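You operate a simulated robot arm through the tools that you are given. There is no shell and no other tool.

Carry out the task below with a simulated robot arm. There is one attempt and no reset: what you move stays moved.

## Task
Test the disc marked 0.5 and turn the orange knob till 0.5 shows.
Fine: disc with the black band in the round dock, blue arm down, green button; at the end arm up and disc back.
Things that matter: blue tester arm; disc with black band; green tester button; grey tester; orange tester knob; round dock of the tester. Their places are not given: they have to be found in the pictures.

The check looks at the end state, three seconds after you hand in, the way a careful person would. Anything else that was tipped, shoved, dropped, spilled or broken makes it a failure.

## Robot
A 7-joint arm with a two-finger parallel gripper, fixed in place. Base frame: the origin is on the floor under the middle of its stand, x ahead of it, y to its left, z up; the work surface is at about z = 0.85. Units: m, rad, N and s.
With the tool pointing down near the work surface it reaches from about 0.1 to 0.64 m from the base axis. Its first joint turns from -1.152 to 1.152 rad. Payload 1.57 kg.
Tool frame: the origin (TCP) lies between the finger pads and is the grasp point; the fingertips stand 0.03 m ahead of it; z points along the fingers, y is the line along which they close. The gripper opens to 0.08 m. The fingers are 0.017 m wide and 0.012 m thick; the gripper's body (0.04 by 0.082 m) begins 0.08 m behind the TCP.
Orientation is that of the tool frame in the base frame, as a unit quaternion [x, y, z, w]. With the fingers straight down and closing along the base's y, the tool's x points along the base's -x, its y along +y and its z along -z.

## Interface
- The arm moves only by the tool arm_command. Its argument "targets" is a list of rows, each a list of 3 entries, a list of its own where there are three numbers: the turn, a rotation vector about the base's x, y, z in units of 60 degrees (1.0 is 60 degrees), then the shift along the base's x, y, z in units of 500 mm (1.0 is 500 mm), then the closure, from 0 (fully open) to 1 (shut). In form: [[[rx, ry, rz], [dx, dy, dz], gripper], ...]. A call has 1 to 20 rows; each row is the pose to reach, as a shift and turn from the pose commanded when the call began. A call with a number of a shift or a turn outside -1 to 1 is refused whole. Rows are played at 5 a second. More than 0.05 m and 0.15 rad between two rows, or a gripper value outside its range, and nothing of the call is played. A pose out of reach is approached as far as the arm can. The call stops where the force on the tool passes 90 N (or 10 N more than at its start, if that is more) or the arm is blocked; 0.2 s more then pass. Each finger travels about 0.072 m/s and halts on what it meets, pressing with about 43 N; the grip force reading is that of the motor and also rises with nothing between the fingers. The clock runs only during rows and for 0.2 s after the last one: add rows that repeat a pose to give the fingers time. The reply holds the time, the measured pose of the TCP, the force on the tool along the base axes, the opening and the grip force, in the units named above and with some noise, with the torque about the TCP (base axes, N m) and any sound that the robot's microphone picked up.
- Cameras (640 x 400 px; columns grow to the right, rows downward): "scene" is fixed at [0.0449, 0.4224, 1.4339]; the picture's right is [-0.87, -0.49, 0.00], its down [-0.23, 0.41, -0.88] and it looks along [0.43, -0.77, -0.47] (base axes); focal length 325 px, centre (320, 200). "wrist" rides on the gripper at [0.072, -0.007, -0.122] in the tool frame; the picture's right is [0.09, 1.00, 0.00], its down [-0.84, 0.08, -0.54] and it looks along [-0.54, 0.05, 0.84] (tool axes); focal length 238 px, centre (320, 200).
- grab_frame(camera): a new picture of that camera. No time passes.
- probe_pixels(camera, pixels): for up to 12 pixels [column, row] of the newest picture of that camera ("zoom" is the newest enlarged one), the place [x, y, z] in the base frame of the surface seen there, good to about 0.002 m. No time passes.
- enlarge(camera, box): a new picture of the part [left, top, right, bottom] of that camera's present view, enlarged. No time passes.
- sign_off(): hands the job in; it is judged then, once.

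Leave the gripper open and the arm clear of the work at the hand-in unless told otherwise.

The tools are called after "Request:" as a command line: name --argument value ..., lists and objects as JSON in quotes. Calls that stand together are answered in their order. arm_command: Moves the arm, as the interface text tells. Its arguments: {"type":"object","properties":{"targets":{"type":"array"}},"required":["targets"]} The other tools are called the same way: grab_frame (camera) takes a picture; probe_pixels (camera, pixels) gives the place of the surface under pixels of a picture; enlarge (camera, box) takes an enlarged picture of a part of a camera's view; sign_off () hands the job in.

At the start:

```text
time: 0.0
eef_pos: [0.3876, 0.0015, 1.2246]
tcp_rot: [-0.001, 1.0, 0.0, -0.001]
contact_force: [0.2, 0.4, -0.4]
ft_torque: [-0.01, -0.02, -0.01]
gripper_width: 0.08
gripper_force: 0.0
```

scene: 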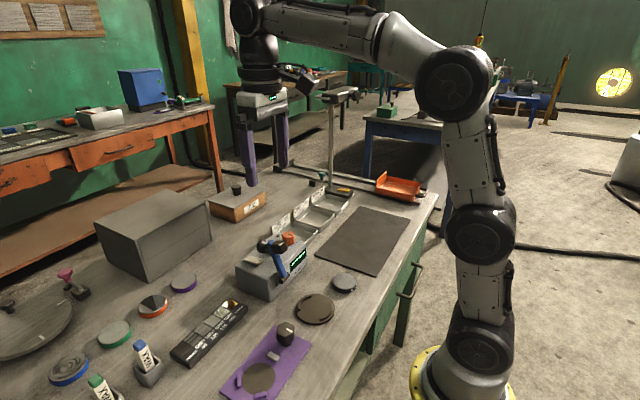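
wrist: 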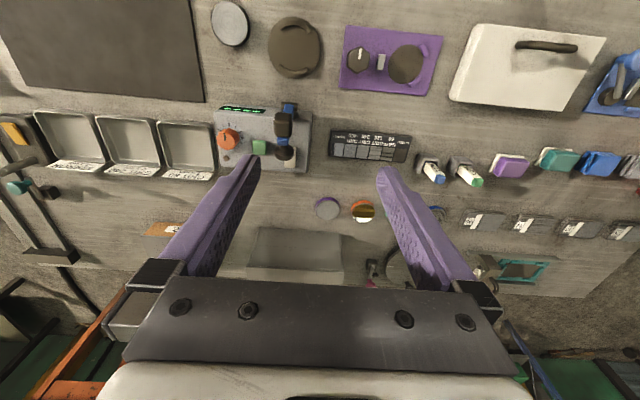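

I see a grey tester near (270,265) in the scene picture with a blue arm and an orange knob. Several discs lie around it. I'll enlarge parts of both cameras to identify them.

Request:
enlarge --camera "scene" --box '[220, 220, 340, 310]'

Request:
enlarge --camera "scene" --box '[40, 250, 220, 390]'

Request:
enlarge --camera "wrist" --box '[200, 80, 320, 190]'

Request:
enlarge --camera "wrist" --box '[300, 120, 640, 300]'

```text
4.44 times, centred on (280, 265) of scene
```

zoom: 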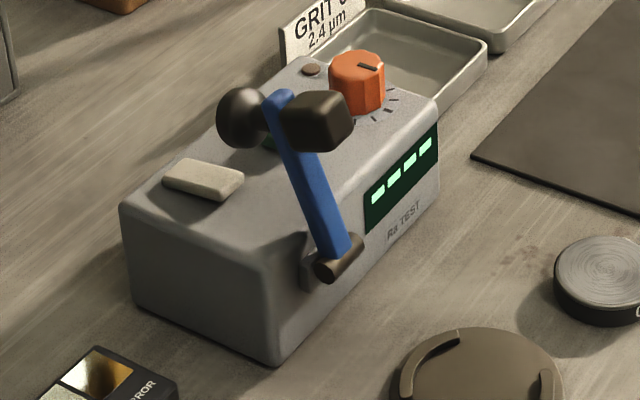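

```text
2.86 times, centred on (130, 320) of scene
```

zoom: 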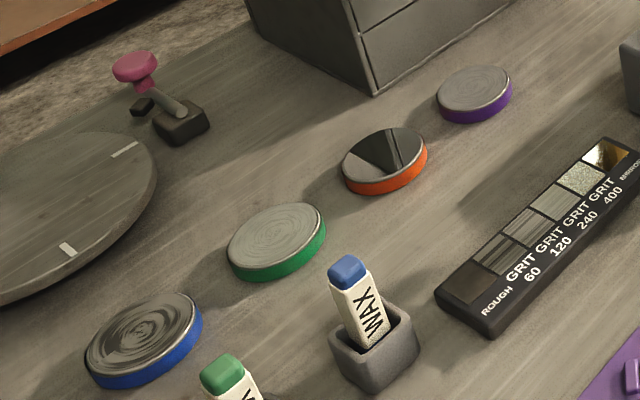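

```text
3.64 times, centred on (260, 135) of wrist
```

zoom: 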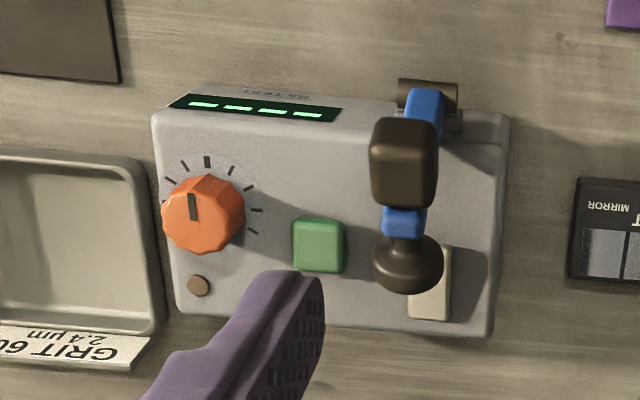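

```text
1.88 times, centred on (470, 210) of wrist
```

zoom: 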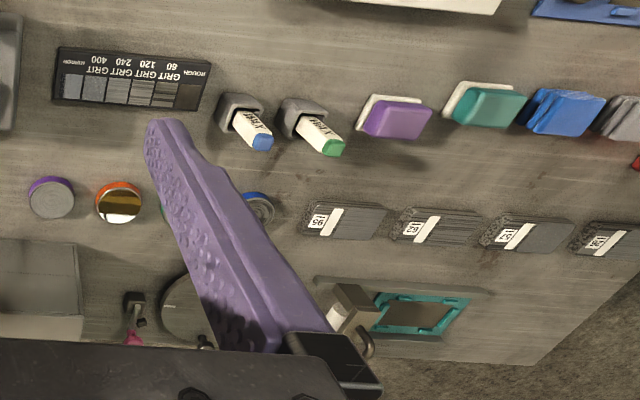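

The black-banded disc seems to be at scene (344,283). I'm looking closer at it, the round brown thing at (315,308) and the purple plate.

Request:
enlarge --camera "scene" --box '[285, 255, 375, 335]'

Request:
enlarge --camera "scene" --box '[200, 310, 320, 400]'

Request:
enlarge --camera "wrist" --box '[190, 0, 350, 100]'

Request:
enlarge --camera "scene" --box '[240, 165, 440, 290]'

```text
5.00 times, centred on (330, 295) of scene
```

zoom: 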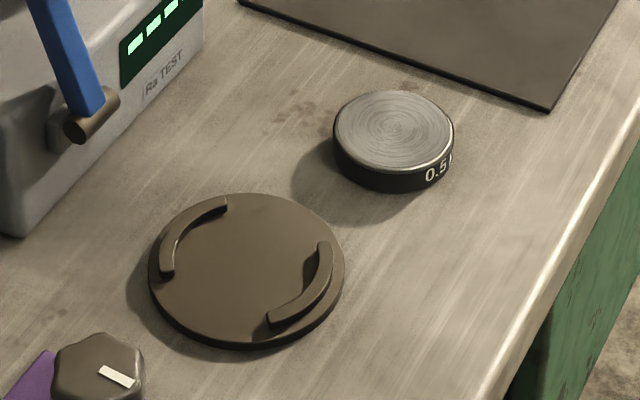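

```text
4.44 times, centred on (260, 355) of scene
```

zoom: 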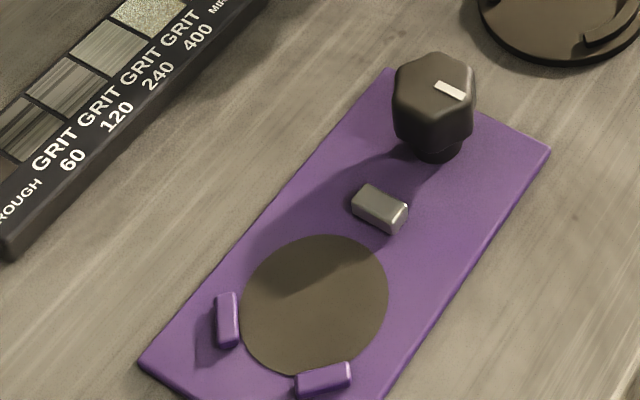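

```text
4.00 times, centred on (270, 50) of wrist
```

zoom: 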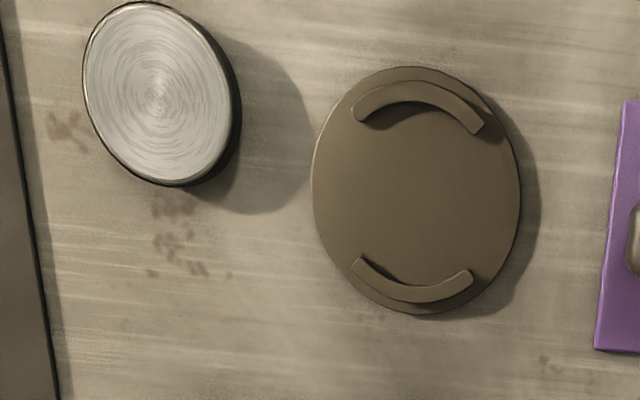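

```text
3.20 times, centred on (340, 228) of scene
```

zoom: 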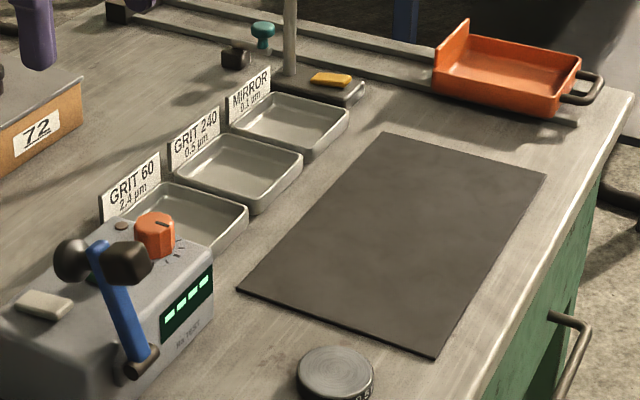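

The disc at scene (344,283) shows "0.5 µm" on its black band. The round brown dock with two ribs is at (315,308), and the tester reads "Ra TEST". Next I'll measure places: first an enlarged tester picture to probe.

Request:
enlarge --camera "scene" --box '[220, 220, 340, 310]'

Request:
probe_pixels --camera "zoom" --pixels '[[325, 270], [353, 258], [340, 245], [318, 190], [280, 100], [315, 125], [340, 120], [240, 115], [200, 185], [355, 70], [275, 145], [311, 68]]'

Request:
probe_pixels --camera "scene" --pixels '[[344, 281], [334, 277], [355, 278], [345, 274], [341, 290], [315, 308], [298, 310], [333, 308], [318, 295], [310, 324], [330, 320], [300, 300]]'

```text
4.44 times, centred on (280, 265) of scene
```

zoom: 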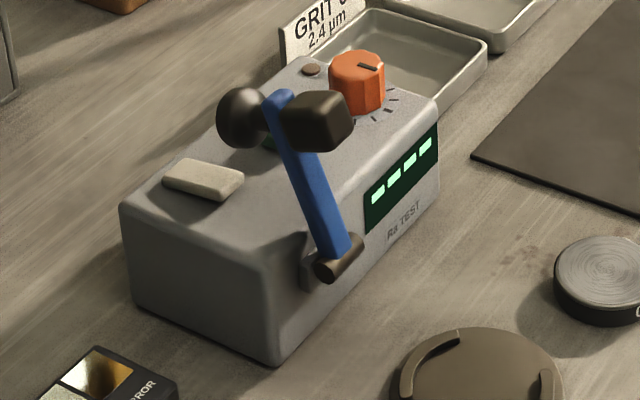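

```text
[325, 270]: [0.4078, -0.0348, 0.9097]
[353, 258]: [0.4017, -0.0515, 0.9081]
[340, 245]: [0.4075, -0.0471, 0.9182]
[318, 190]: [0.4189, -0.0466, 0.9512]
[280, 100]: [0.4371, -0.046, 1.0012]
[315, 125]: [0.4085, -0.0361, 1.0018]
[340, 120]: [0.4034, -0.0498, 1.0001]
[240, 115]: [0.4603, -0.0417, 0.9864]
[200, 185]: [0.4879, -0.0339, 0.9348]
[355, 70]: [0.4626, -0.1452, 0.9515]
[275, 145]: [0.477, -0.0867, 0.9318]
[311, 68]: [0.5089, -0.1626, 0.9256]
```

```text
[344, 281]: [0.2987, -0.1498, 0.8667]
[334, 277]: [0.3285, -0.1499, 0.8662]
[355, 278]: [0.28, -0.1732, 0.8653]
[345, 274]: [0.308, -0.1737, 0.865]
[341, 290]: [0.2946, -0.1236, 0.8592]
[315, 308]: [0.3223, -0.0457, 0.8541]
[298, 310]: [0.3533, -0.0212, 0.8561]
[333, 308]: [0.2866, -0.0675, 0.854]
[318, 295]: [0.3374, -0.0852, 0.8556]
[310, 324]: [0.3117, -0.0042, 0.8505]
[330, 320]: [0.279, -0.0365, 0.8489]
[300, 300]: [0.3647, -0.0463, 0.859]
```

The pivot lies at about (0.405,-0.043,0.91) with its axis along y, and the arm swings toward -x onto the dock at about (0.32,-0.046). I'll enlarge the disc and dock from the wrist camera and probe the edges for centres and heights.

Request:
enlarge --camera "wrist" --box '[190, 0, 350, 100]'

Request:
probe_pixels --camera "zoom" --pixels '[[160, 95], [90, 70], [222, 110], [130, 12], [180, 178], [415, 190], [318, 190], [515, 190], [415, 72], [415, 308], [415, 92], [412, 292]]'

Request:
probe_pixels --camera "wrist" --pixels '[[260, 70], [228, 136], [259, 147], [282, 113], [283, 125], [285, 151], [290, 105], [305, 150], [300, 120], [245, 110], [225, 160], [310, 110]]'

```text
4.00 times, centred on (270, 50) of wrist
```

zoom: 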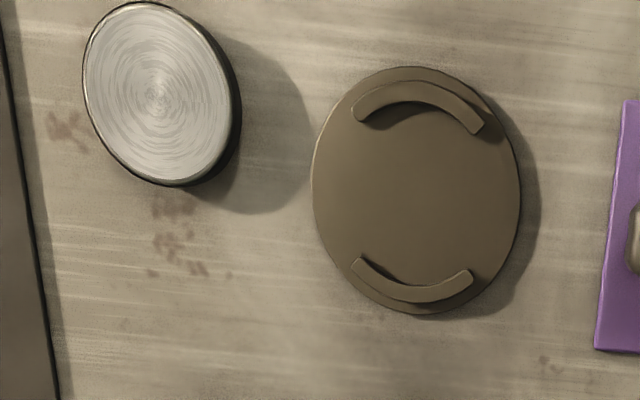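

```text
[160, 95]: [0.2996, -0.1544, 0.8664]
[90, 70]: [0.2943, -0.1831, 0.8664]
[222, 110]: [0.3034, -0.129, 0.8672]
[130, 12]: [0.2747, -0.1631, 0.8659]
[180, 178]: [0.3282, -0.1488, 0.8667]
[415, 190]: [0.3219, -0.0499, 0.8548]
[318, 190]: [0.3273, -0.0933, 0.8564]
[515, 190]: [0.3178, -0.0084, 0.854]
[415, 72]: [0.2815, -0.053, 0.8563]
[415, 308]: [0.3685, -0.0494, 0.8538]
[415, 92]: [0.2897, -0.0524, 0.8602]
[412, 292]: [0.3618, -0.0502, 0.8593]
```

```text
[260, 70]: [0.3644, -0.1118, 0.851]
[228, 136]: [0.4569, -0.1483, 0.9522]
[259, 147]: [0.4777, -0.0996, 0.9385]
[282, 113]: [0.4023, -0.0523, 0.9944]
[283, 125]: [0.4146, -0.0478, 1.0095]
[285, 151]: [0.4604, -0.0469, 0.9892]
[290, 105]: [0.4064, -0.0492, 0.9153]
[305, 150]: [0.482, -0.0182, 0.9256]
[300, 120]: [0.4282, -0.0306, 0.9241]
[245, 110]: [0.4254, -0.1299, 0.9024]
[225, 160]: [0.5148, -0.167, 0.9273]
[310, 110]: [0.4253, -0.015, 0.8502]
```

Disc centre is about (0.300,-0.155), top z 0.8665, table 0.850. The dock centre is about (0.325,-0.0505), with ribs on its ±x sides, so I must grip along y. I'm moving above the disc now, staying high, with the gripper open.

Request:
arm_command --targets '[[[0, 0, 0], [-0.0218, -0.0393, -0.0425], 0], [[0, 0, 0], [-0.0435, -0.0785, -0.085], 0], [[0, 0, 0], [-0.0653, -0.1178, -0.1275], 0], [[0, 0, 0], [-0.087, -0.157, -0.17], 0], [[0, 0, 0], [-0.1088, -0.1963, -0.2125], 0], [[0, 0, 0], [-0.1305, -0.2355, -0.255], 0], [[0, 0, 0], [-0.1523, -0.2748, -0.2975], 0], [[0, 0, 0], [-0.174, -0.314, -0.34], 0], [[0, 0, 0], [-0.174, -0.314, -0.34], 0]]'

```text
time: 2.0
eef_pos: [0.3, -0.1549, 1.0529]
tcp_rot: [0.0, 1.0, 0.0, 0.001]
contact_force: [-0.7, -1.3, 0.0]
ft_torque: [0.01, 0.01, 0.01]
gripper_width: 0.0797
gripper_force: 0.0
```

The tool is at (0.300,-0.155,1.053), above the disc. I'll take both pictures to check alignment.

Request:
grab_frame --camera "wrist"

Request:
grab_frame --camera "scene"

```text
taken
```

wrist: 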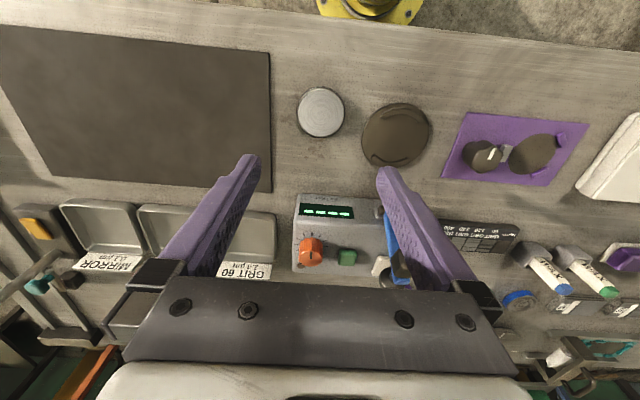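

```text
taken
```

scene: 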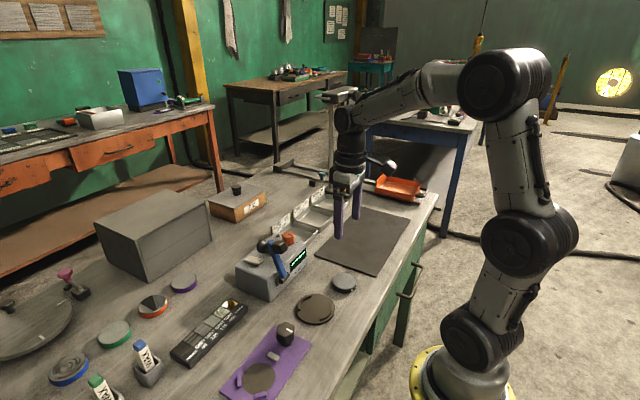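

The disc is at wrist (320,112) and the dock at (397,137). I'll enlarge here and re-probe for more precise centres.

Request:
enlarge --camera "wrist" --box '[280, 70, 440, 180]'

Request:
probe_pixels --camera "wrist" --pixels '[[320, 111], [300, 111], [341, 111], [320, 91], [320, 132], [397, 136], [365, 137], [428, 137], [397, 106], [397, 166], [390, 162], [404, 110]]'

```text
3.64 times, centred on (360, 125) of wrist
```

zoom: 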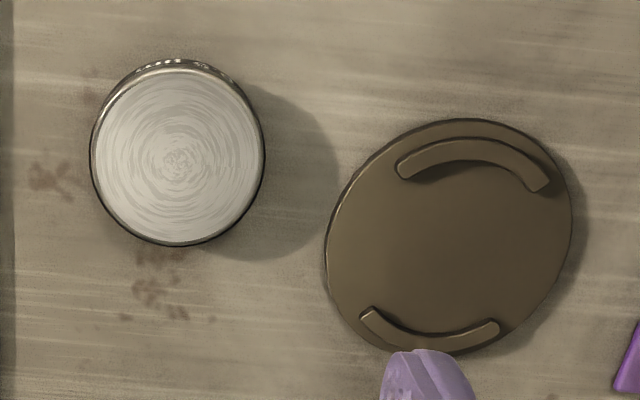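

```text
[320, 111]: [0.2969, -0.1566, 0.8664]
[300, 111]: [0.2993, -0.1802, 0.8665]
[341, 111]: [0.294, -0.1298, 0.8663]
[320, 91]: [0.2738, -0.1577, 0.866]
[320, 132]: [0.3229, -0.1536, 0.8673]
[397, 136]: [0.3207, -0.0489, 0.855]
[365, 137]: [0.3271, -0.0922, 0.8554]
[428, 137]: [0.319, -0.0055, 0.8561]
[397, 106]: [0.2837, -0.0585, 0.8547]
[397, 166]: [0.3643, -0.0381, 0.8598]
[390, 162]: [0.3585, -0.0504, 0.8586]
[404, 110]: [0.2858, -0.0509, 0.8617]
```

I'll probe edge points of the disc top and the dock's plate and ribs in this enlarged picture.

Request:
probe_pixels --camera "zoom" --pixels '[[95, 157], [260, 157], [178, 73], [178, 238], [178, 157], [332, 245], [565, 225], [450, 124], [450, 345], [465, 165], [430, 332], [448, 240]]'

Request:
probe_pixels --camera "zoom" --pixels '[[400, 172], [540, 185], [368, 315], [494, 326], [462, 145], [465, 160], [428, 325], [430, 338], [92, 200], [120, 230], [240, 100], [115, 100]]'

```text
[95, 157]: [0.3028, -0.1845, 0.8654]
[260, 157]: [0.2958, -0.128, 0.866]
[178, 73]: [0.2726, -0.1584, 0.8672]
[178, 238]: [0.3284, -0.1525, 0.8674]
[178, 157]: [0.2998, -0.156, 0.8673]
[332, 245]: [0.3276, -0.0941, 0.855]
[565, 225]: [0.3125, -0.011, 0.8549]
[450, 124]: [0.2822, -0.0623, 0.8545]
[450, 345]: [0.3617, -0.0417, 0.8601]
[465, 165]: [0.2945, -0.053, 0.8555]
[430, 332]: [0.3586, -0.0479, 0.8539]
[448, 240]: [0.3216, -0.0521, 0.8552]
```

```text
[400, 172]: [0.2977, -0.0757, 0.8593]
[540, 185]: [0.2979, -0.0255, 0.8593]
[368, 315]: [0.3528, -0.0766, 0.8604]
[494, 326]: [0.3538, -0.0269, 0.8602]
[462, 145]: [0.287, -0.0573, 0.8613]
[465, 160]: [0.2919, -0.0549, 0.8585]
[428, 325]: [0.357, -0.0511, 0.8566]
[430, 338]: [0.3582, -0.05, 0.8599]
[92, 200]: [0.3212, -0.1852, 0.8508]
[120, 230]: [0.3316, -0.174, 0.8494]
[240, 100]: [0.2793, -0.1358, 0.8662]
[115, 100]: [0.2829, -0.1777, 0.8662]
```

Refined values: disc centre (0.3005,-0.156), radius 0.0285. Dock centre (0.3255,-0.0508), plate top 0.855, rib tops 0.860. I'm descending with open fingers to TCP z about 0.885 (tips near 0.855).

Request:
arm_command --targets '[[[0, 0, 0], [0.001, -0.0015, -0.07], 0], [[0, 0, 0], [0.001, -0.0015, -0.14], 0], [[0, 0, 0], [0.001, -0.0015, -0.21], 0], [[0, 0, 0], [0.001, -0.0015, -0.27], 0], [[0, 0, 0], [0.001, -0.0015, -0.31], 0], [[0, 0, 0], [0.001, -0.0015, -0.333], 0], [[0, 0, 0], [0.001, -0.0015, -0.333], 0]]'

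```text
time: 3.6
eef_pos: [0.2999, -0.1568, 0.889]
tcp_rot: [0.0, 1.0, 0.0, 0.0]
contact_force: [0.1, 0.3, 0.9]
ft_torque: [-0.02, 0.03, 0.01]
gripper_width: 0.0805
gripper_force: 0.0
```

I'm at z 0.889. A quick look from the scene camera to see that the fingers straddle the disc.

Request:
enlarge --camera "scene" --box '[280, 220, 400, 310]'

Request:
grab_frame --camera "wrist"

```text
4.44 times, centred on (340, 265) of scene
```

zoom: 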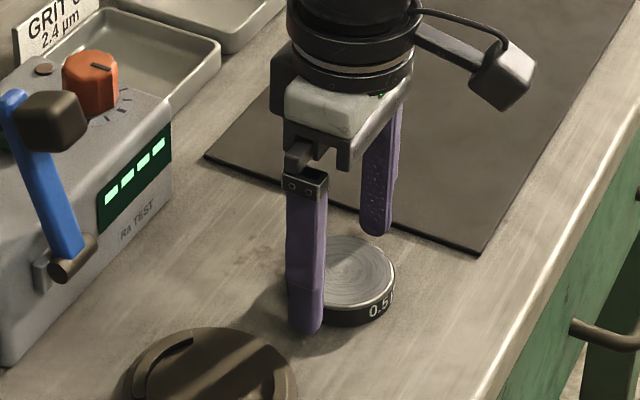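

```text
taken
```

wrist: 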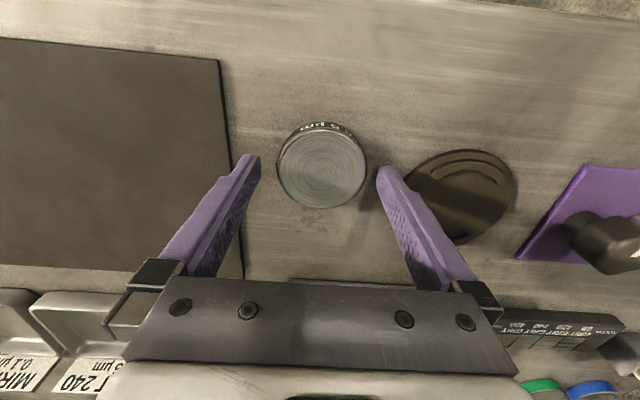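

The fingers straddle the disc evenly. I'm lowering 4 mm and closing on it.

Request:
arm_command --targets '[[[0, 0, 0], [0, 0, -0.008], 0], [[0, 0, 0], [0, 0, -0.008], 0], [[0, 0, 0], [0, 0, -0.008], 0.25], [[0, 0, 0], [0, 0, -0.008], 0.5], [[0, 0, 0], [0, 0, -0.008], 0.6], [[0, 0, 0], [0, 0, -0.008], 0.6]]'

```text
time: 5.0
eef_pos: [0.3004, -0.1561, 0.886]
tcp_rot: [0.0, 1.0, 0.0, 0.0]
contact_force: [0.5, 0.8, 0.5]
ft_torque: [0.06, 0.07, -0.05]
gripper_width: 0.0591
gripper_force: 43.1
```

The disc is gripped at an opening of 0.059 with 43 N. I'm lifting 5 cm and carrying it over the dock to (0.3255,-0.0508).

Request:
arm_command --targets '[[[0, 0, 0], [0, 0, 0.03], 0.6], [[0, 0, 0], [0, 0, 0.08], 0.6], [[0, 0, 0], [0, 0, 0.1], 0.6], [[0, 0, 0], [0.0126, 0.0527, 0.1], 0.6], [[0, 0, 0], [0.0252, 0.1054, 0.1], 0.6], [[0, 0, 0], [0.0378, 0.1581, 0.1], 0.6], [[0, 0, 0], [0.0504, 0.2108, 0.1], 0.6], [[0, 0, 0], [0.0504, 0.2108, 0.1], 0.6]]'

```text
time: 6.8
eef_pos: [0.3272, -0.0496, 0.9354]
tcp_rot: [-0.001, 1.0, 0.0, 0.0]
contact_force: [0.6, -0.5, -3.6]
ft_torque: [-0.03, -0.03, 0.01]
gripper_width: 0.0589
gripper_force: 42.7
```

The disc is held above the dock at about (0.327,-0.050). I'll check the alignment in both cameras.

Request:
enlarge --camera "scene" --box '[250, 230, 370, 330]'

Request:
grab_frame --camera "wrist"

```text
4.00 times, centred on (310, 280) of scene
```

zoom: 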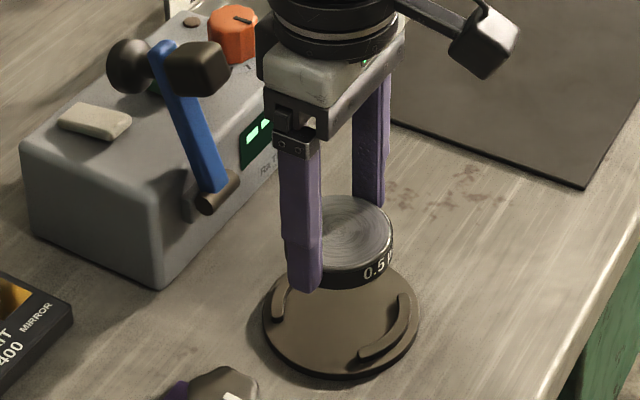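

```text
taken
```

wrist: 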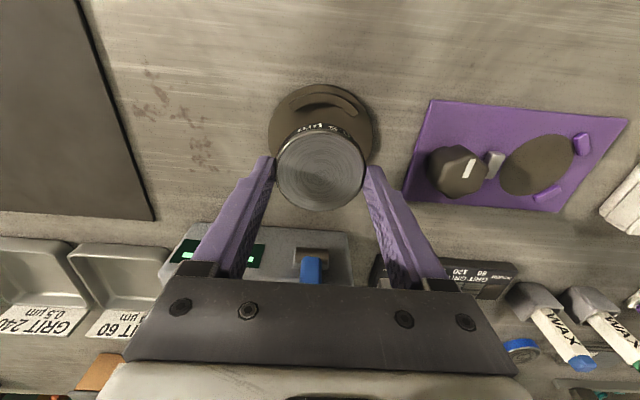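

I'll probe the held disc's edges and the dock edge in the wrist picture to compute the remaining offset.

Request:
enlarge --camera "wrist" --box '[250, 70, 390, 220]'

Request:
probe_pixels --camera "wrist" --pixels '[[320, 170], [280, 170], [361, 166], [316, 135], [322, 207], [272, 120], [372, 120], [320, 87], [293, 109], [355, 106], [320, 95], [372, 135]]'

```text
2.67 times, centred on (320, 145) of wrist
```

zoom: 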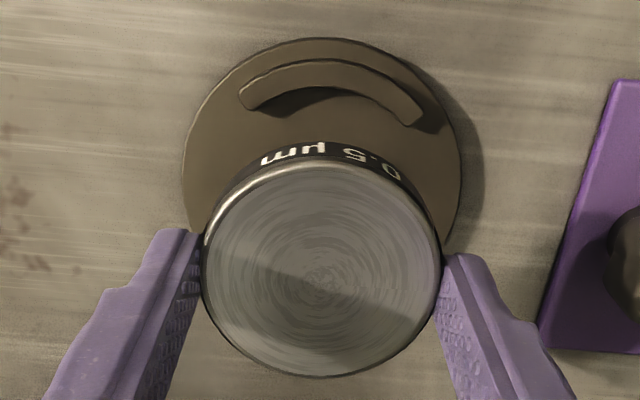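

```text
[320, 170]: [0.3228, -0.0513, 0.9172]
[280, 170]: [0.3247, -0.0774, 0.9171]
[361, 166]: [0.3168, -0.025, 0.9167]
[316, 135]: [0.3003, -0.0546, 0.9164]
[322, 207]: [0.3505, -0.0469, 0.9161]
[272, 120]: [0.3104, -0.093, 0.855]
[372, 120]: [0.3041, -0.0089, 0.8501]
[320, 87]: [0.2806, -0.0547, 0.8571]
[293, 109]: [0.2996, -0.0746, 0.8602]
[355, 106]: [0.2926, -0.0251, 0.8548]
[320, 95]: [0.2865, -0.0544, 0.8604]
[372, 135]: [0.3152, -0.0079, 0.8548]
```

I'll probe disc edges more exactly in the enlarged picture.

Request:
probe_pixels --camera "zoom" --pixels '[[208, 265], [437, 265], [322, 165], [322, 372], [322, 269], [240, 195], [405, 195], [250, 350], [400, 345], [246, 100], [418, 118], [316, 45]]'

```text
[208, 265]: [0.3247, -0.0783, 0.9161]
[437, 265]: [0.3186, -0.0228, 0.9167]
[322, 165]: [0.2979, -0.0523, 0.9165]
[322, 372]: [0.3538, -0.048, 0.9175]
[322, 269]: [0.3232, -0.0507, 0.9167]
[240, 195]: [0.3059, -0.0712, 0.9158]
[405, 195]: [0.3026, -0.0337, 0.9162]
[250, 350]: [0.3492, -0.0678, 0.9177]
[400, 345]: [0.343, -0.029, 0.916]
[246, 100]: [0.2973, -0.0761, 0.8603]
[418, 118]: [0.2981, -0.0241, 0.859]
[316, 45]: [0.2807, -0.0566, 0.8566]
```

The held disc's centre is (0.326,-0.0505), matching the dock centre to within a millimetre. I'm lowering about 44.5 mm in steps.

Request:
arm_command --targets '[[[0, 0, 0], [0, 0, -0.03], 0.6], [[0, 0, 0], [0, 0, -0.06], 0.6], [[0, 0, 0], [0, 0, -0.08], 0.6], [[0, 0, 0], [0, 0, -0.086], 0.6], [[0, 0, 0], [0, 0, -0.089], 0.6], [[0, 0, 0], [0, 0, -0.089], 0.6]]'

```text
time: 8.2
eef_pos: [0.3269, -0.0522, 0.8901]
tcp_rot: [0.0, 1.0, -0.001, 0.0]
contact_force: [-0.5, 0.0, -3.2]
ft_torque: [-0.04, 0.03, 0.0]
gripper_width: 0.0591
gripper_force: 42.8
```

Force is still about -3.2 N, so the disc still hangs just above the plate. I'm lowering in 0.5 mm steps.

Request:
arm_command --targets '[[[0, 0, 0], [0, 0, -0.001], 0.6], [[0, 0, 0], [0, 0, -0.002], 0.6], [[0, 0, 0], [0, 0, -0.002], 0.6]]'

Request:
enlarge --camera "scene" --box '[250, 230, 370, 330]'

```text
time: 9.0
eef_pos: [0.3258, -0.051, 0.8901]
tcp_rot: [0.0, 1.0, 0.0, 0.0]
contact_force: [-3.6, 3.9, 12.2]
ft_torque: [0.2, 0.5, -0.07]
gripper_width: 0.0592
gripper_force: 42.7
```

```text
4.00 times, centred on (310, 280) of scene
```

zoom: 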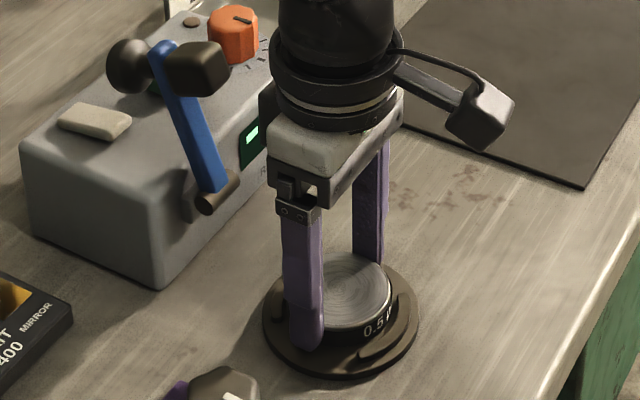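

Force jumped to 12 N, so the disc rests on the plate between the ribs. I'm opening the fingers and then lifting straight up.

Request:
arm_command --targets '[[[0, 0, 0], [0, 0, 0.001], 0.4], [[0, 0, 0], [0, 0, 0.001], 0.2], [[0, 0, 0], [0, 0, 0.001], 0.0], [[0, 0, 0], [0, 0, 0.001], 0.0], [[0, 0, 0], [0, 0, 0.05], 0.0], [[0, 0, 0], [0, 0, 0.12], 0.0], [[0, 0, 0], [0, 0, 0.2], 0.0], [[0, 0, 0], [0, 0, 0.28], 0.0], [[0, 0, 0], [0, 0, 0.36], 0.0], [[0, 0, 0], [0, 0, 0.36], 0.0]]'

Request:
grab_frame --camera "wrist"

Request:
enlarge --camera "scene" --box '[220, 220, 360, 330]'

```text
time: 11.2
eef_pos: [0.3272, -0.0484, 1.0716]
tcp_rot: [0.0, 1.0, 0.0, 0.001]
contact_force: [-0.2, 0.6, -1.1]
ft_torque: [0.01, -0.04, -0.01]
gripper_width: 0.0798
gripper_force: 0.0
```

```text
taken
```

wrist: 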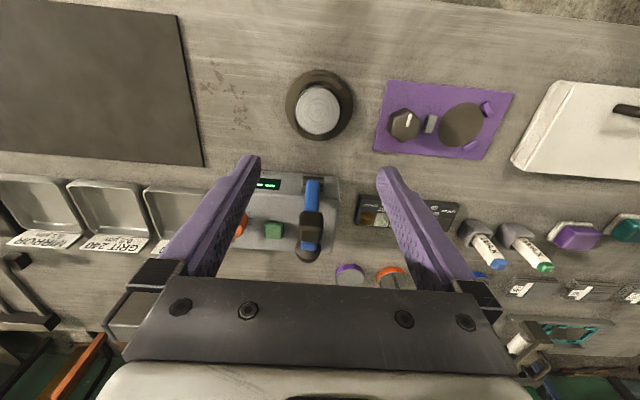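

```text
3.64 times, centred on (290, 275) of scene
```

zoom: 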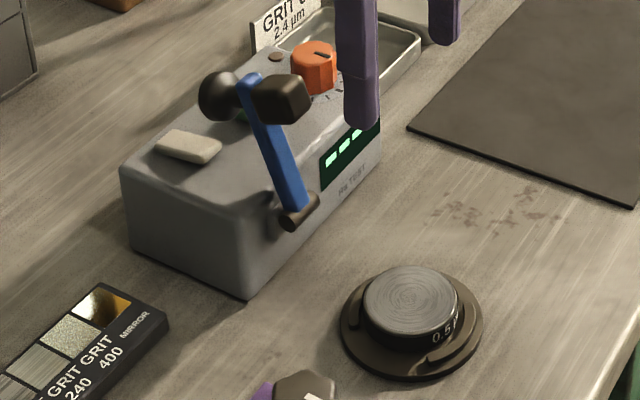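

The disc sits in the dock. I'll verify it's flat and map the blue arm, its head and its ball.

Request:
enlarge --camera "wrist" --box '[230, 160, 350, 270]'

Request:
probe_pixels --camera "wrist" --pixels '[[317, 110], [298, 110], [337, 110], [317, 92], [317, 131], [312, 180], [312, 195], [311, 222], [306, 252], [300, 252], [316, 250], [273, 230]]'

Request:
enlarge --camera "scene" --box '[245, 225, 325, 285]'

Request:
probe_pixels --camera "zoom" --pixels '[[110, 80], [85, 80], [130, 80], [110, 60], [110, 110], [205, 90], [260, 80], [180, 80], [210, 130], [240, 115], [165, 70], [215, 60]]'

```text
3.64 times, centred on (290, 215) of wrist
```

zoom: 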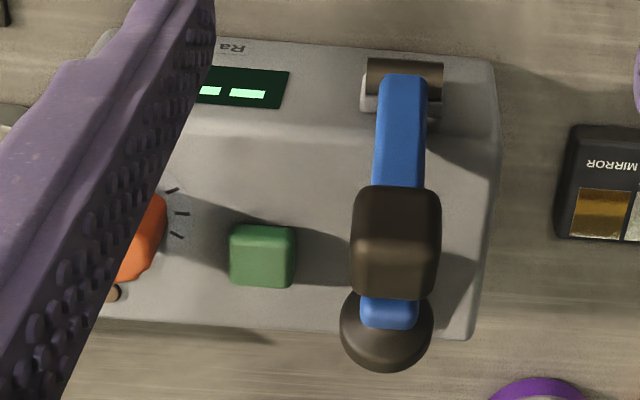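

```text
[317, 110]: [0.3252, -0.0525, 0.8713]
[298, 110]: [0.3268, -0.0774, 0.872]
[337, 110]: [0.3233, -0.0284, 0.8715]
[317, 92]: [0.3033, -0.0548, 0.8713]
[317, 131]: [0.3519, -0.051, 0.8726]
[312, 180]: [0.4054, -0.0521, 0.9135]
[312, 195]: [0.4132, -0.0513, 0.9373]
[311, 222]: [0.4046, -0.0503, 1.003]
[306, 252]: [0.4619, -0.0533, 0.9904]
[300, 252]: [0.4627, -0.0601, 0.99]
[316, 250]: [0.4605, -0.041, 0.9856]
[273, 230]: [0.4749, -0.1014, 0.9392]
```

```text
6.67 times, centred on (285, 255) of scene
```

zoom: 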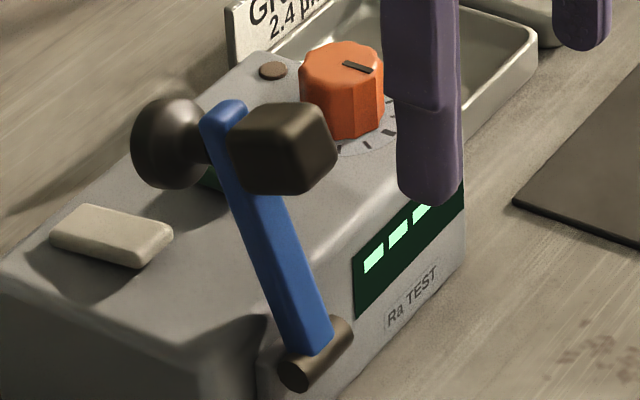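

```text
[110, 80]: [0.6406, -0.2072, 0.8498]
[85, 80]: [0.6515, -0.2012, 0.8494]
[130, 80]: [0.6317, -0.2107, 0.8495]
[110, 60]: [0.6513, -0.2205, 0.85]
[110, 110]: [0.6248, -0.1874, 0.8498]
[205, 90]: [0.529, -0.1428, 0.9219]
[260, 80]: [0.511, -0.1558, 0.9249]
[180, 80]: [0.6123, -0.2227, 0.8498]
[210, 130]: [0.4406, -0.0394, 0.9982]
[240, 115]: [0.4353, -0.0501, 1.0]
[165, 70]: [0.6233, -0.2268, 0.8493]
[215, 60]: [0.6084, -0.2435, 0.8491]
```

The disc is flat (0.871–0.8726). I'll probe the ball and head pixels in the last enlarged picture.

Request:
probe_pixels --camera "zoom" --pixels '[[165, 140], [138, 145], [170, 100], [172, 184], [198, 155], [222, 115], [290, 115], [255, 160], [310, 165], [332, 150], [260, 120], [300, 190]]'

Request:
probe_pixels --camera "zoom" --pixels '[[240, 190], [270, 250], [300, 310], [255, 190], [295, 375], [340, 330], [310, 350], [230, 140], [205, 160], [190, 165], [330, 335], [280, 190]]'

```text
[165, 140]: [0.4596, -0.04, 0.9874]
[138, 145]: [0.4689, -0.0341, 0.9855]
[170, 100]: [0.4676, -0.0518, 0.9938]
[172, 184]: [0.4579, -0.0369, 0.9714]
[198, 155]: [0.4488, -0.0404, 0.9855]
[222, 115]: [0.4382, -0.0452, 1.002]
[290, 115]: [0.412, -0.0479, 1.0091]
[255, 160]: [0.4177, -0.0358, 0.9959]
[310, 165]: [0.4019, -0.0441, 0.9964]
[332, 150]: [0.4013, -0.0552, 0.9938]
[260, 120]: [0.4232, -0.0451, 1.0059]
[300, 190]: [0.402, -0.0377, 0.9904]
```

```text
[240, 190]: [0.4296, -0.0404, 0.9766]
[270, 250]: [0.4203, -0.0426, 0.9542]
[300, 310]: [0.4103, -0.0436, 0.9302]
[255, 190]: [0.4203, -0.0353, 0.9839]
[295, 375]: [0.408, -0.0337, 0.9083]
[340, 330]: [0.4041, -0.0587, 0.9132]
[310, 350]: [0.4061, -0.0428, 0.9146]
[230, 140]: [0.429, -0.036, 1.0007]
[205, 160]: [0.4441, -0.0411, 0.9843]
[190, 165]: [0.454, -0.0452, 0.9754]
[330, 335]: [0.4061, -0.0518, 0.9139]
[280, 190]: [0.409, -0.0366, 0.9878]
```

The arm lies at y about -0.0505, its pivot near (0.4085, z 0.9085). Its round handle knob is near (0.462,-0.0505,0.984) and the head points to -x. I'm moving above the knob at the current height (tips at 1.04, clear of the arm's top at 1.01).

Request:
arm_command --targets '[[[0, 0, 0], [0.06, 0, 0], 0.1], [[0, 0, 0], [0.12, 0, 0], 0.2], [[0, 0, 0], [0.18, 0, 0], 0.3], [[0, 0, 0], [0.24, 0, 0], 0.4], [[0, 0, 0], [0.271, 0, 0], 0.4], [[0, 0, 0], [0.271, 0, 0], 0.4]]'

Request:
enlarge --camera "scene" --box '[230, 190, 340, 290]'

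Request:
grab_frame --camera "wrist"

```text
time: 12.6
eef_pos: [0.4619, -0.0501, 1.0692]
tcp_rot: [0.001, 1.0, 0.0, -0.001]
contact_force: [0.2, -0.3, 0.2]
ft_torque: [0.02, 0.02, 0.03]
gripper_width: 0.0479
gripper_force: 0.0
```

```text
4.00 times, centred on (285, 240) of scene
```

zoom: 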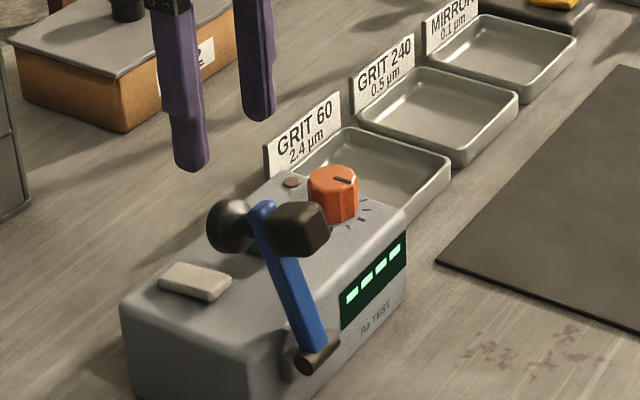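

```text
taken
```

wrist: 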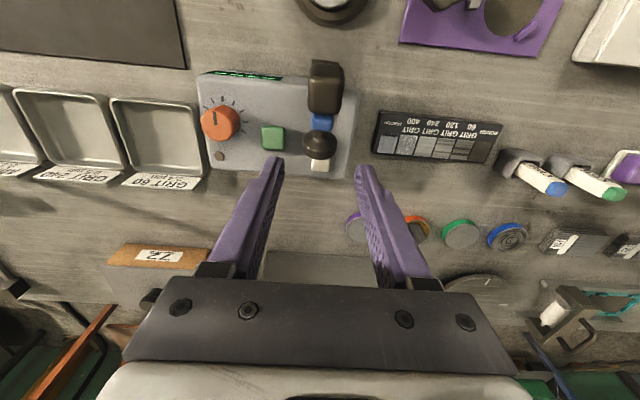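

From here the wrist camera sees the knob at (320,145), the button at (272,138) and the orange knob at (219,122). I'll enlarge and probe them.

Request:
enlarge --camera "wrist" --box '[190, 55, 360, 180]'

Request:
probe_pixels --camera "wrist" --pixels '[[320, 145], [307, 145], [333, 145], [320, 133], [320, 156], [324, 85], [272, 138], [262, 130], [283, 148], [219, 122], [206, 122], [236, 122]]'

```text
3.20 times, centred on (275, 118) of wrist
```

zoom: 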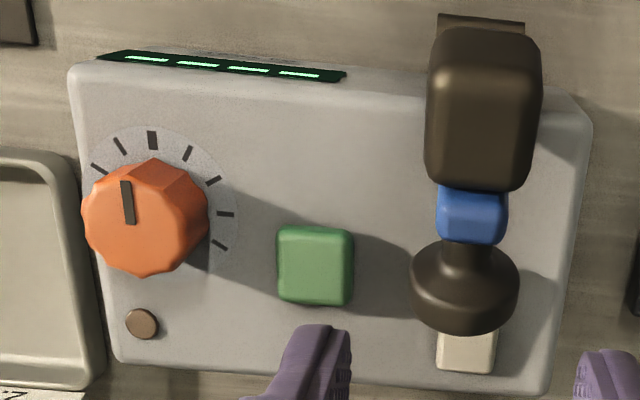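

```text
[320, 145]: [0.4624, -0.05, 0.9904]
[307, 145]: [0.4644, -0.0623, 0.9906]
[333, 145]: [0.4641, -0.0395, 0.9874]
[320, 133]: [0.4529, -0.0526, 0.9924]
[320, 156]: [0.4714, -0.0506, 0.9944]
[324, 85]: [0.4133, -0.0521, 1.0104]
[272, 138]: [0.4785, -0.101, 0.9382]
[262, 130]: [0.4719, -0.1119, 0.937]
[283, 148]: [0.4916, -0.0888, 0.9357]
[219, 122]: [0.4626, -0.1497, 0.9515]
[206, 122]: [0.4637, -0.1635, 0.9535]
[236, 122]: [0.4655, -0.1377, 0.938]
```

I'll probe the handle's edges, the orange knob's edges and the button's edges in this enlarged picture.

Request:
probe_pixels --camera "zoom" --pixels '[[415, 283], [514, 283], [465, 330], [465, 260], [465, 295], [440, 240], [280, 265], [350, 265], [315, 232], [315, 300], [315, 265], [465, 318]]'

Request:
probe_pixels --camera "zoom" --pixels '[[127, 190], [90, 215], [175, 180], [153, 163], [140, 240], [185, 190], [143, 212], [122, 150], [152, 140], [187, 153], [220, 245], [226, 214]]'

```text
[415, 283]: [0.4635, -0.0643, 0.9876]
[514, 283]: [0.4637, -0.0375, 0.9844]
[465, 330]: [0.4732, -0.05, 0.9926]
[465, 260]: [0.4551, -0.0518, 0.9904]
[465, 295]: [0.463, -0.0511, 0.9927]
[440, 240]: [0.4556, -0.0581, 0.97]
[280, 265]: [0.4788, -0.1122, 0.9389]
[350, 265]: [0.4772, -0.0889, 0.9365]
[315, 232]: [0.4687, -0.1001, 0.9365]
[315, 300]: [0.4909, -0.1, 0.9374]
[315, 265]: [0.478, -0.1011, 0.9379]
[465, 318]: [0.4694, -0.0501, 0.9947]
```

```text
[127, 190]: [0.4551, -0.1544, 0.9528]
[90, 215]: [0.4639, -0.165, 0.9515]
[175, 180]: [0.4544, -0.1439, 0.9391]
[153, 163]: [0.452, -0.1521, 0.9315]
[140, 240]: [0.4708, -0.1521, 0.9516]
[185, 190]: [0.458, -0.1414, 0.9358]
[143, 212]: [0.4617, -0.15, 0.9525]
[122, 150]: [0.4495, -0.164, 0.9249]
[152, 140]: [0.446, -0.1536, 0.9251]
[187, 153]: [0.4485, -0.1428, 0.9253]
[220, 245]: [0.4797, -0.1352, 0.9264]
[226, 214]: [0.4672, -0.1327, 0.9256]
```

The handle rim centre is about (0.4645,-0.051,0.981), diameter about 0.028. The green button is at (0.4795,-0.1005,0.938) and the orange knob around (0.463,-0.152), top 0.952. I'm lowering around the handle to TCP z about 0.997, fingers still apart.

Request:
arm_command --targets '[[[0, 0, 0], [0.005, -0.001, -0.05], 0.4], [[0, 0, 0], [0.005, -0.001, -0.1], 0.4], [[0, 0, 0], [0.005, -0.001, -0.13], 0.4], [[0, 0, 0], [0.005, -0.001, -0.146], 0.4], [[0, 0, 0], [0.005, -0.001, -0.146], 0.4]]'

Request:
enlarge --camera "scene" --box '[240, 200, 330, 280]'

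Request:
grab_frame --camera "wrist"

```text
time: 13.8
eef_pos: [0.4656, -0.0517, 0.9966]
tcp_rot: [0.0, 1.0, 0.001, 0.0]
contact_force: [-0.3, -0.1, 0.3]
ft_torque: [-0.02, -0.02, 0.02]
gripper_width: 0.048
gripper_force: 0.0
```

```text
5.00 times, centred on (285, 240) of scene
```

zoom: 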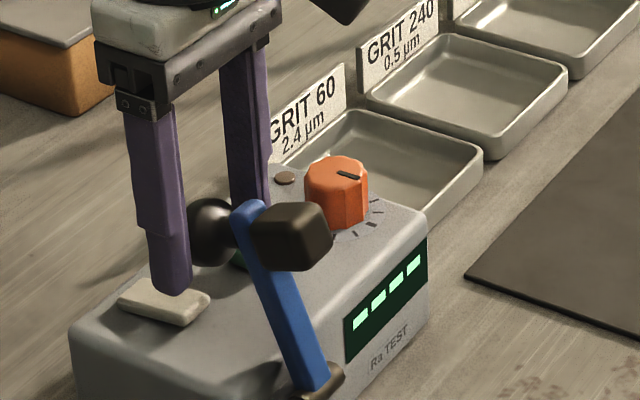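

```text
taken
```

wrist: 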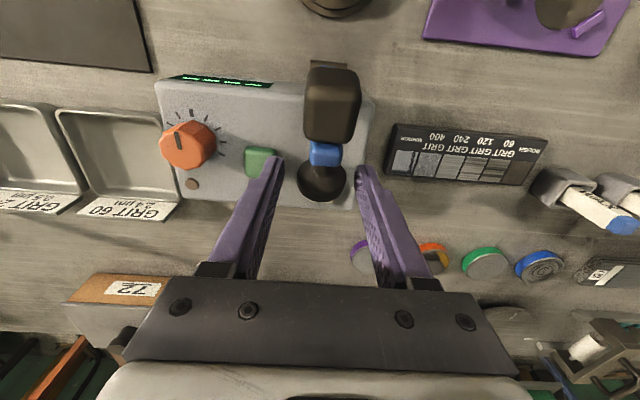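

The fingers straddle the handle. I'm closing on it now.

Request:
arm_command --targets '[[[0, 0, 0], [0, 0, 0], 0.5], [[0, 0, 0], [0, 0, 0], 0.65], [[0, 0, 0], [0, 0, 0], 0.8], [[0, 0, 0], [0, 0, 0], 0.8]]'

```text
time: 14.8
eef_pos: [0.4654, -0.0492, 0.9968]
tcp_rot: [0.0, 1.0, 0.001, 0.0]
contact_force: [0.5, 9.1, -1.0]
ft_torque: [0.15, -0.03, 0.01]
gripper_width: 0.031
gripper_force: 40.4
```

The handle is gripped at 0.031 with 40 N, with 9 N sideways force, so I'll ease y by +0.5 mm. Now the first 20 degrees of the swing along the arc toward -x.

Request:
arm_command --targets '[[[0, 0, 0], [-0.0131, 0.001, 0.0092], 0.8], [[0, 0, 0], [-0.0269, 0.001, 0.0173], 0.8], [[0, 0, 0], [-0.0413, 0.001, 0.0241], 0.8], [[0, 0, 0], [-0.0563, 0.001, 0.0296], 0.8], [[0, 0, 0], [-0.0563, 0.001, 0.0296], 0.8]]'

Request:
enlarge --camera "scene" --box '[240, 200, 330, 280]'

```text
time: 16.0
eef_pos: [0.4379, -0.0496, 1.0118]
tcp_rot: [0.0, 1.0, 0.0, 0.003]
contact_force: [12.6, 16.6, -0.6]
ft_torque: [0.31, -1.25, 0.09]
gripper_width: 0.0309
gripper_force: 40.0
```

```text
5.00 times, centred on (285, 240) of scene
```

zoom: 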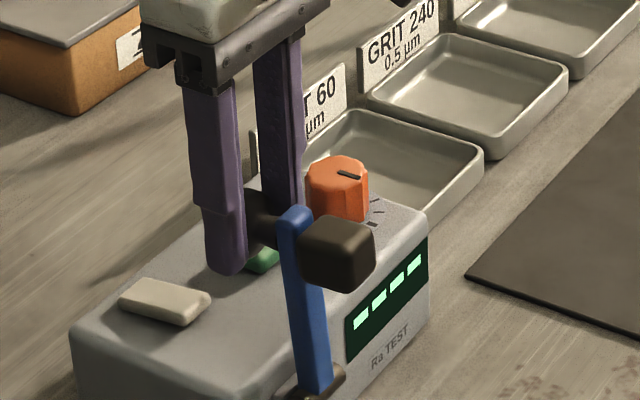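

The arm follows and is now upright; the tester hasn't moved. Sideways force is 16.6 N though, so I'll test a small y shift in place to see which way relieves it.

Request:
arm_command --targets '[[[0, 0, 0], [0, 0.002, 0], 0.8], [[0, 0, 0], [0, 0.002, 0], 0.8]]'

```text
time: 16.6
eef_pos: [0.4385, -0.0501, 1.0114]
tcp_rot: [0.0, 1.0, 0.0, 0.002]
contact_force: [12.4, 10.7, 6.1]
ft_torque: [0.33, -1.13, -0.12]
gripper_width: 0.0311
gripper_force: 40.2
```

A +1 mm shift cut it to 10.7 N, so I'll go +1.5 mm more while continuing the swing by another 20 degrees.

Request:
arm_command --targets '[[[0, 0, 0], [-0.0154, 0.003, 0.0042], 0.8], [[0, 0, 0], [-0.0311, 0.003, 0.007], 0.8], [[0, 0, 0], [-0.0471, 0.003, 0.0085], 0.8], [[0, 0, 0], [-0.063, 0.003, 0.0085], 0.8], [[0, 0, 0], [-0.063, 0.003, 0.0085], 0.8]]'

Request:
enlarge --camera "scene" --box '[240, 200, 330, 280]'

```text
time: 17.8
eef_pos: [0.4055, -0.0507, 1.0136]
tcp_rot: [0.0, 1.0, -0.001, 0.0]
contact_force: [9.0, -15.1, -4.7]
ft_torque: [-0.15, -1.04, 0.12]
gripper_width: 0.0178
gripper_force: 32.7
```

```text
5.00 times, centred on (285, 240) of scene
```

zoom: 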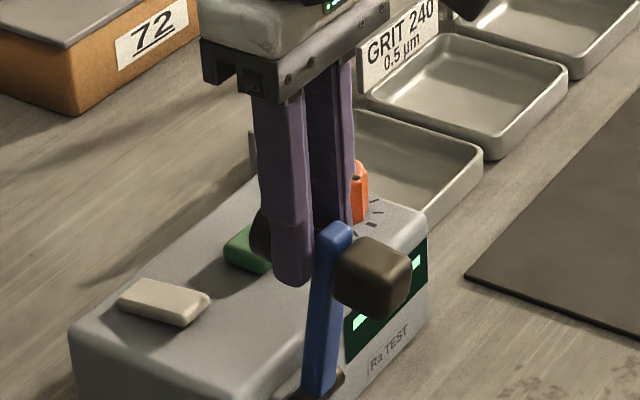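

The grip slid off the round rim onto its stem (opening now 0.018), and the arm stands just past vertical, leaning on the fingers. Before going on I'll probe exactly how the handle, bar and fingers sit.

Request:
enlarge --camera "scene" --box '[270, 215, 340, 285]'

Request:
grab_frame --camera "wrist"

```text
5.71 times, centred on (305, 250) of scene
```

zoom: 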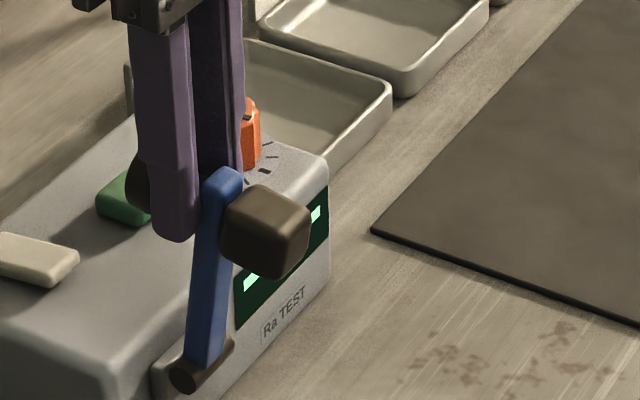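

```text
taken
```

wrist: 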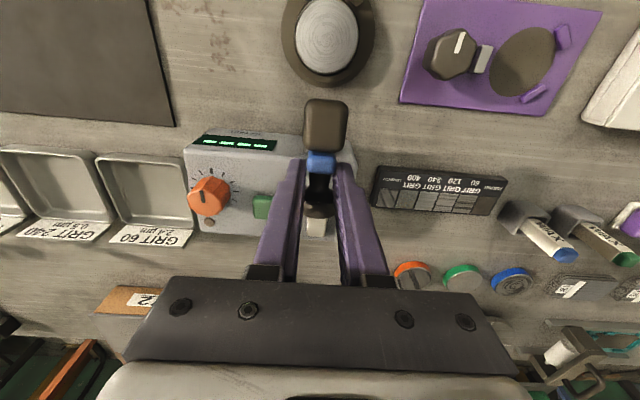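

The fingers sit on the stem between the blue bar and the rim. I'll probe the bar, head and rim positions.

Request:
probe_pixels --camera "zoom" --pixels '[[220, 185], [205, 340], [212, 260], [265, 200], [255, 240], [290, 250], [305, 230], [138, 180], [185, 375], [225, 350], [175, 230], [240, 190]]'

Request:
enlarge --camera "wrist" --box '[260, 90, 390, 240]'

Request:
probe_pixels --camera "wrist" --pixels '[[325, 105], [325, 125], [308, 125], [343, 125], [321, 165], [311, 165], [332, 165], [319, 190], [317, 210], [327, 210], [300, 165], [342, 165]]'

```text
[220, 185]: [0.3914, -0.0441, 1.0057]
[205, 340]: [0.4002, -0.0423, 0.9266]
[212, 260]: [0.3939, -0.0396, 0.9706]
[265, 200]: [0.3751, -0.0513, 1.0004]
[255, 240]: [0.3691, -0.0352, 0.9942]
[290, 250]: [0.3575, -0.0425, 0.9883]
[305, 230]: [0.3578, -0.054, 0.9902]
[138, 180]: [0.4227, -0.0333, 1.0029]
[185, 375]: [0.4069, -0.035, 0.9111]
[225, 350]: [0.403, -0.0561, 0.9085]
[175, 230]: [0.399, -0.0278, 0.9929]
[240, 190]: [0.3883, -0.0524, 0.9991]
```

```text
2.67 times, centred on (325, 165) of wrist
```

zoom: 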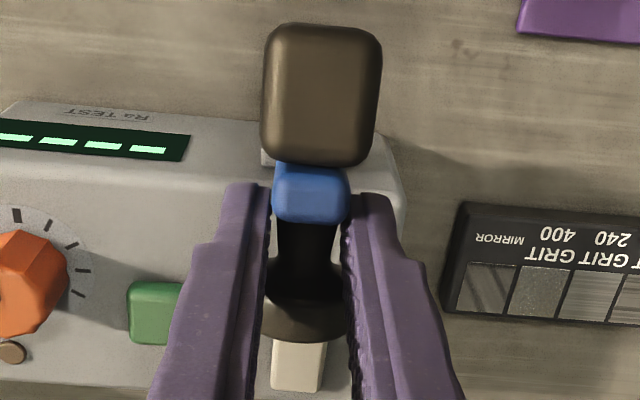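

```text
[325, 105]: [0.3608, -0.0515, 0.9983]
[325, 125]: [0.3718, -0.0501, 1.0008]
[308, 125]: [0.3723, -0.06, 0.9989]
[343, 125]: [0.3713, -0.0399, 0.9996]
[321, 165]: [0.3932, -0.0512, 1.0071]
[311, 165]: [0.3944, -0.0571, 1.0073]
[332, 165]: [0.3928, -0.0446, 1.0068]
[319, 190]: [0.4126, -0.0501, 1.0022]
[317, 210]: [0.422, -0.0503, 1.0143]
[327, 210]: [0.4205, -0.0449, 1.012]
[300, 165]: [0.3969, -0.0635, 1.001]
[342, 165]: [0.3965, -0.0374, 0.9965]
```

Bar tip is at about (0.393, z 1.007), about 8° past vertical. The bar is 18 mm wide and the rim 31 mm. So I'll use the fingers as a cage: open to 25 mm (bar passes, rim doesn't), recentre y, and let the rim lean on the fingers' rear edges. Then I can lower it under control.

Request:
arm_command --targets '[[[0, 0, 0], [0, -0.0025, 0], 0.72], [[0, 0, 0], [0, -0.0055, 0], 0.6875], [[0, 0, 0], [0, -0.0055, 0], 0.6875]]'

Request:
enlarge --camera "scene" --box '[270, 215, 340, 285]'

Request:
enlarge --camera "wrist" --box '[260, 90, 390, 240]'

```text
time: 18.6
eef_pos: [0.4043, -0.0511, 1.0153]
tcp_rot: [0.0, 1.0, -0.001, -0.001]
contact_force: [0.3, 0.7, -0.2]
ft_torque: [-0.01, 0.0, 0.0]
gripper_width: 0.025
gripper_force: 0.1
```

```text
5.71 times, centred on (305, 250) of scene
```

zoom: 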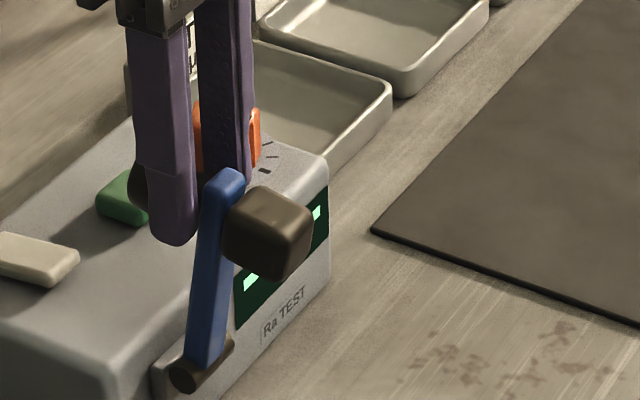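

```text
2.67 times, centred on (325, 165) of wrist
```

zoom: 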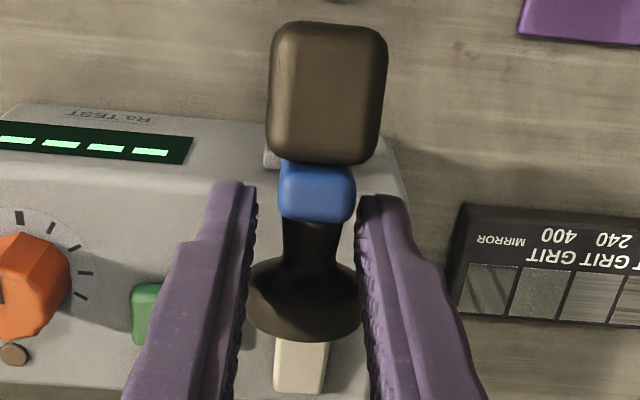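

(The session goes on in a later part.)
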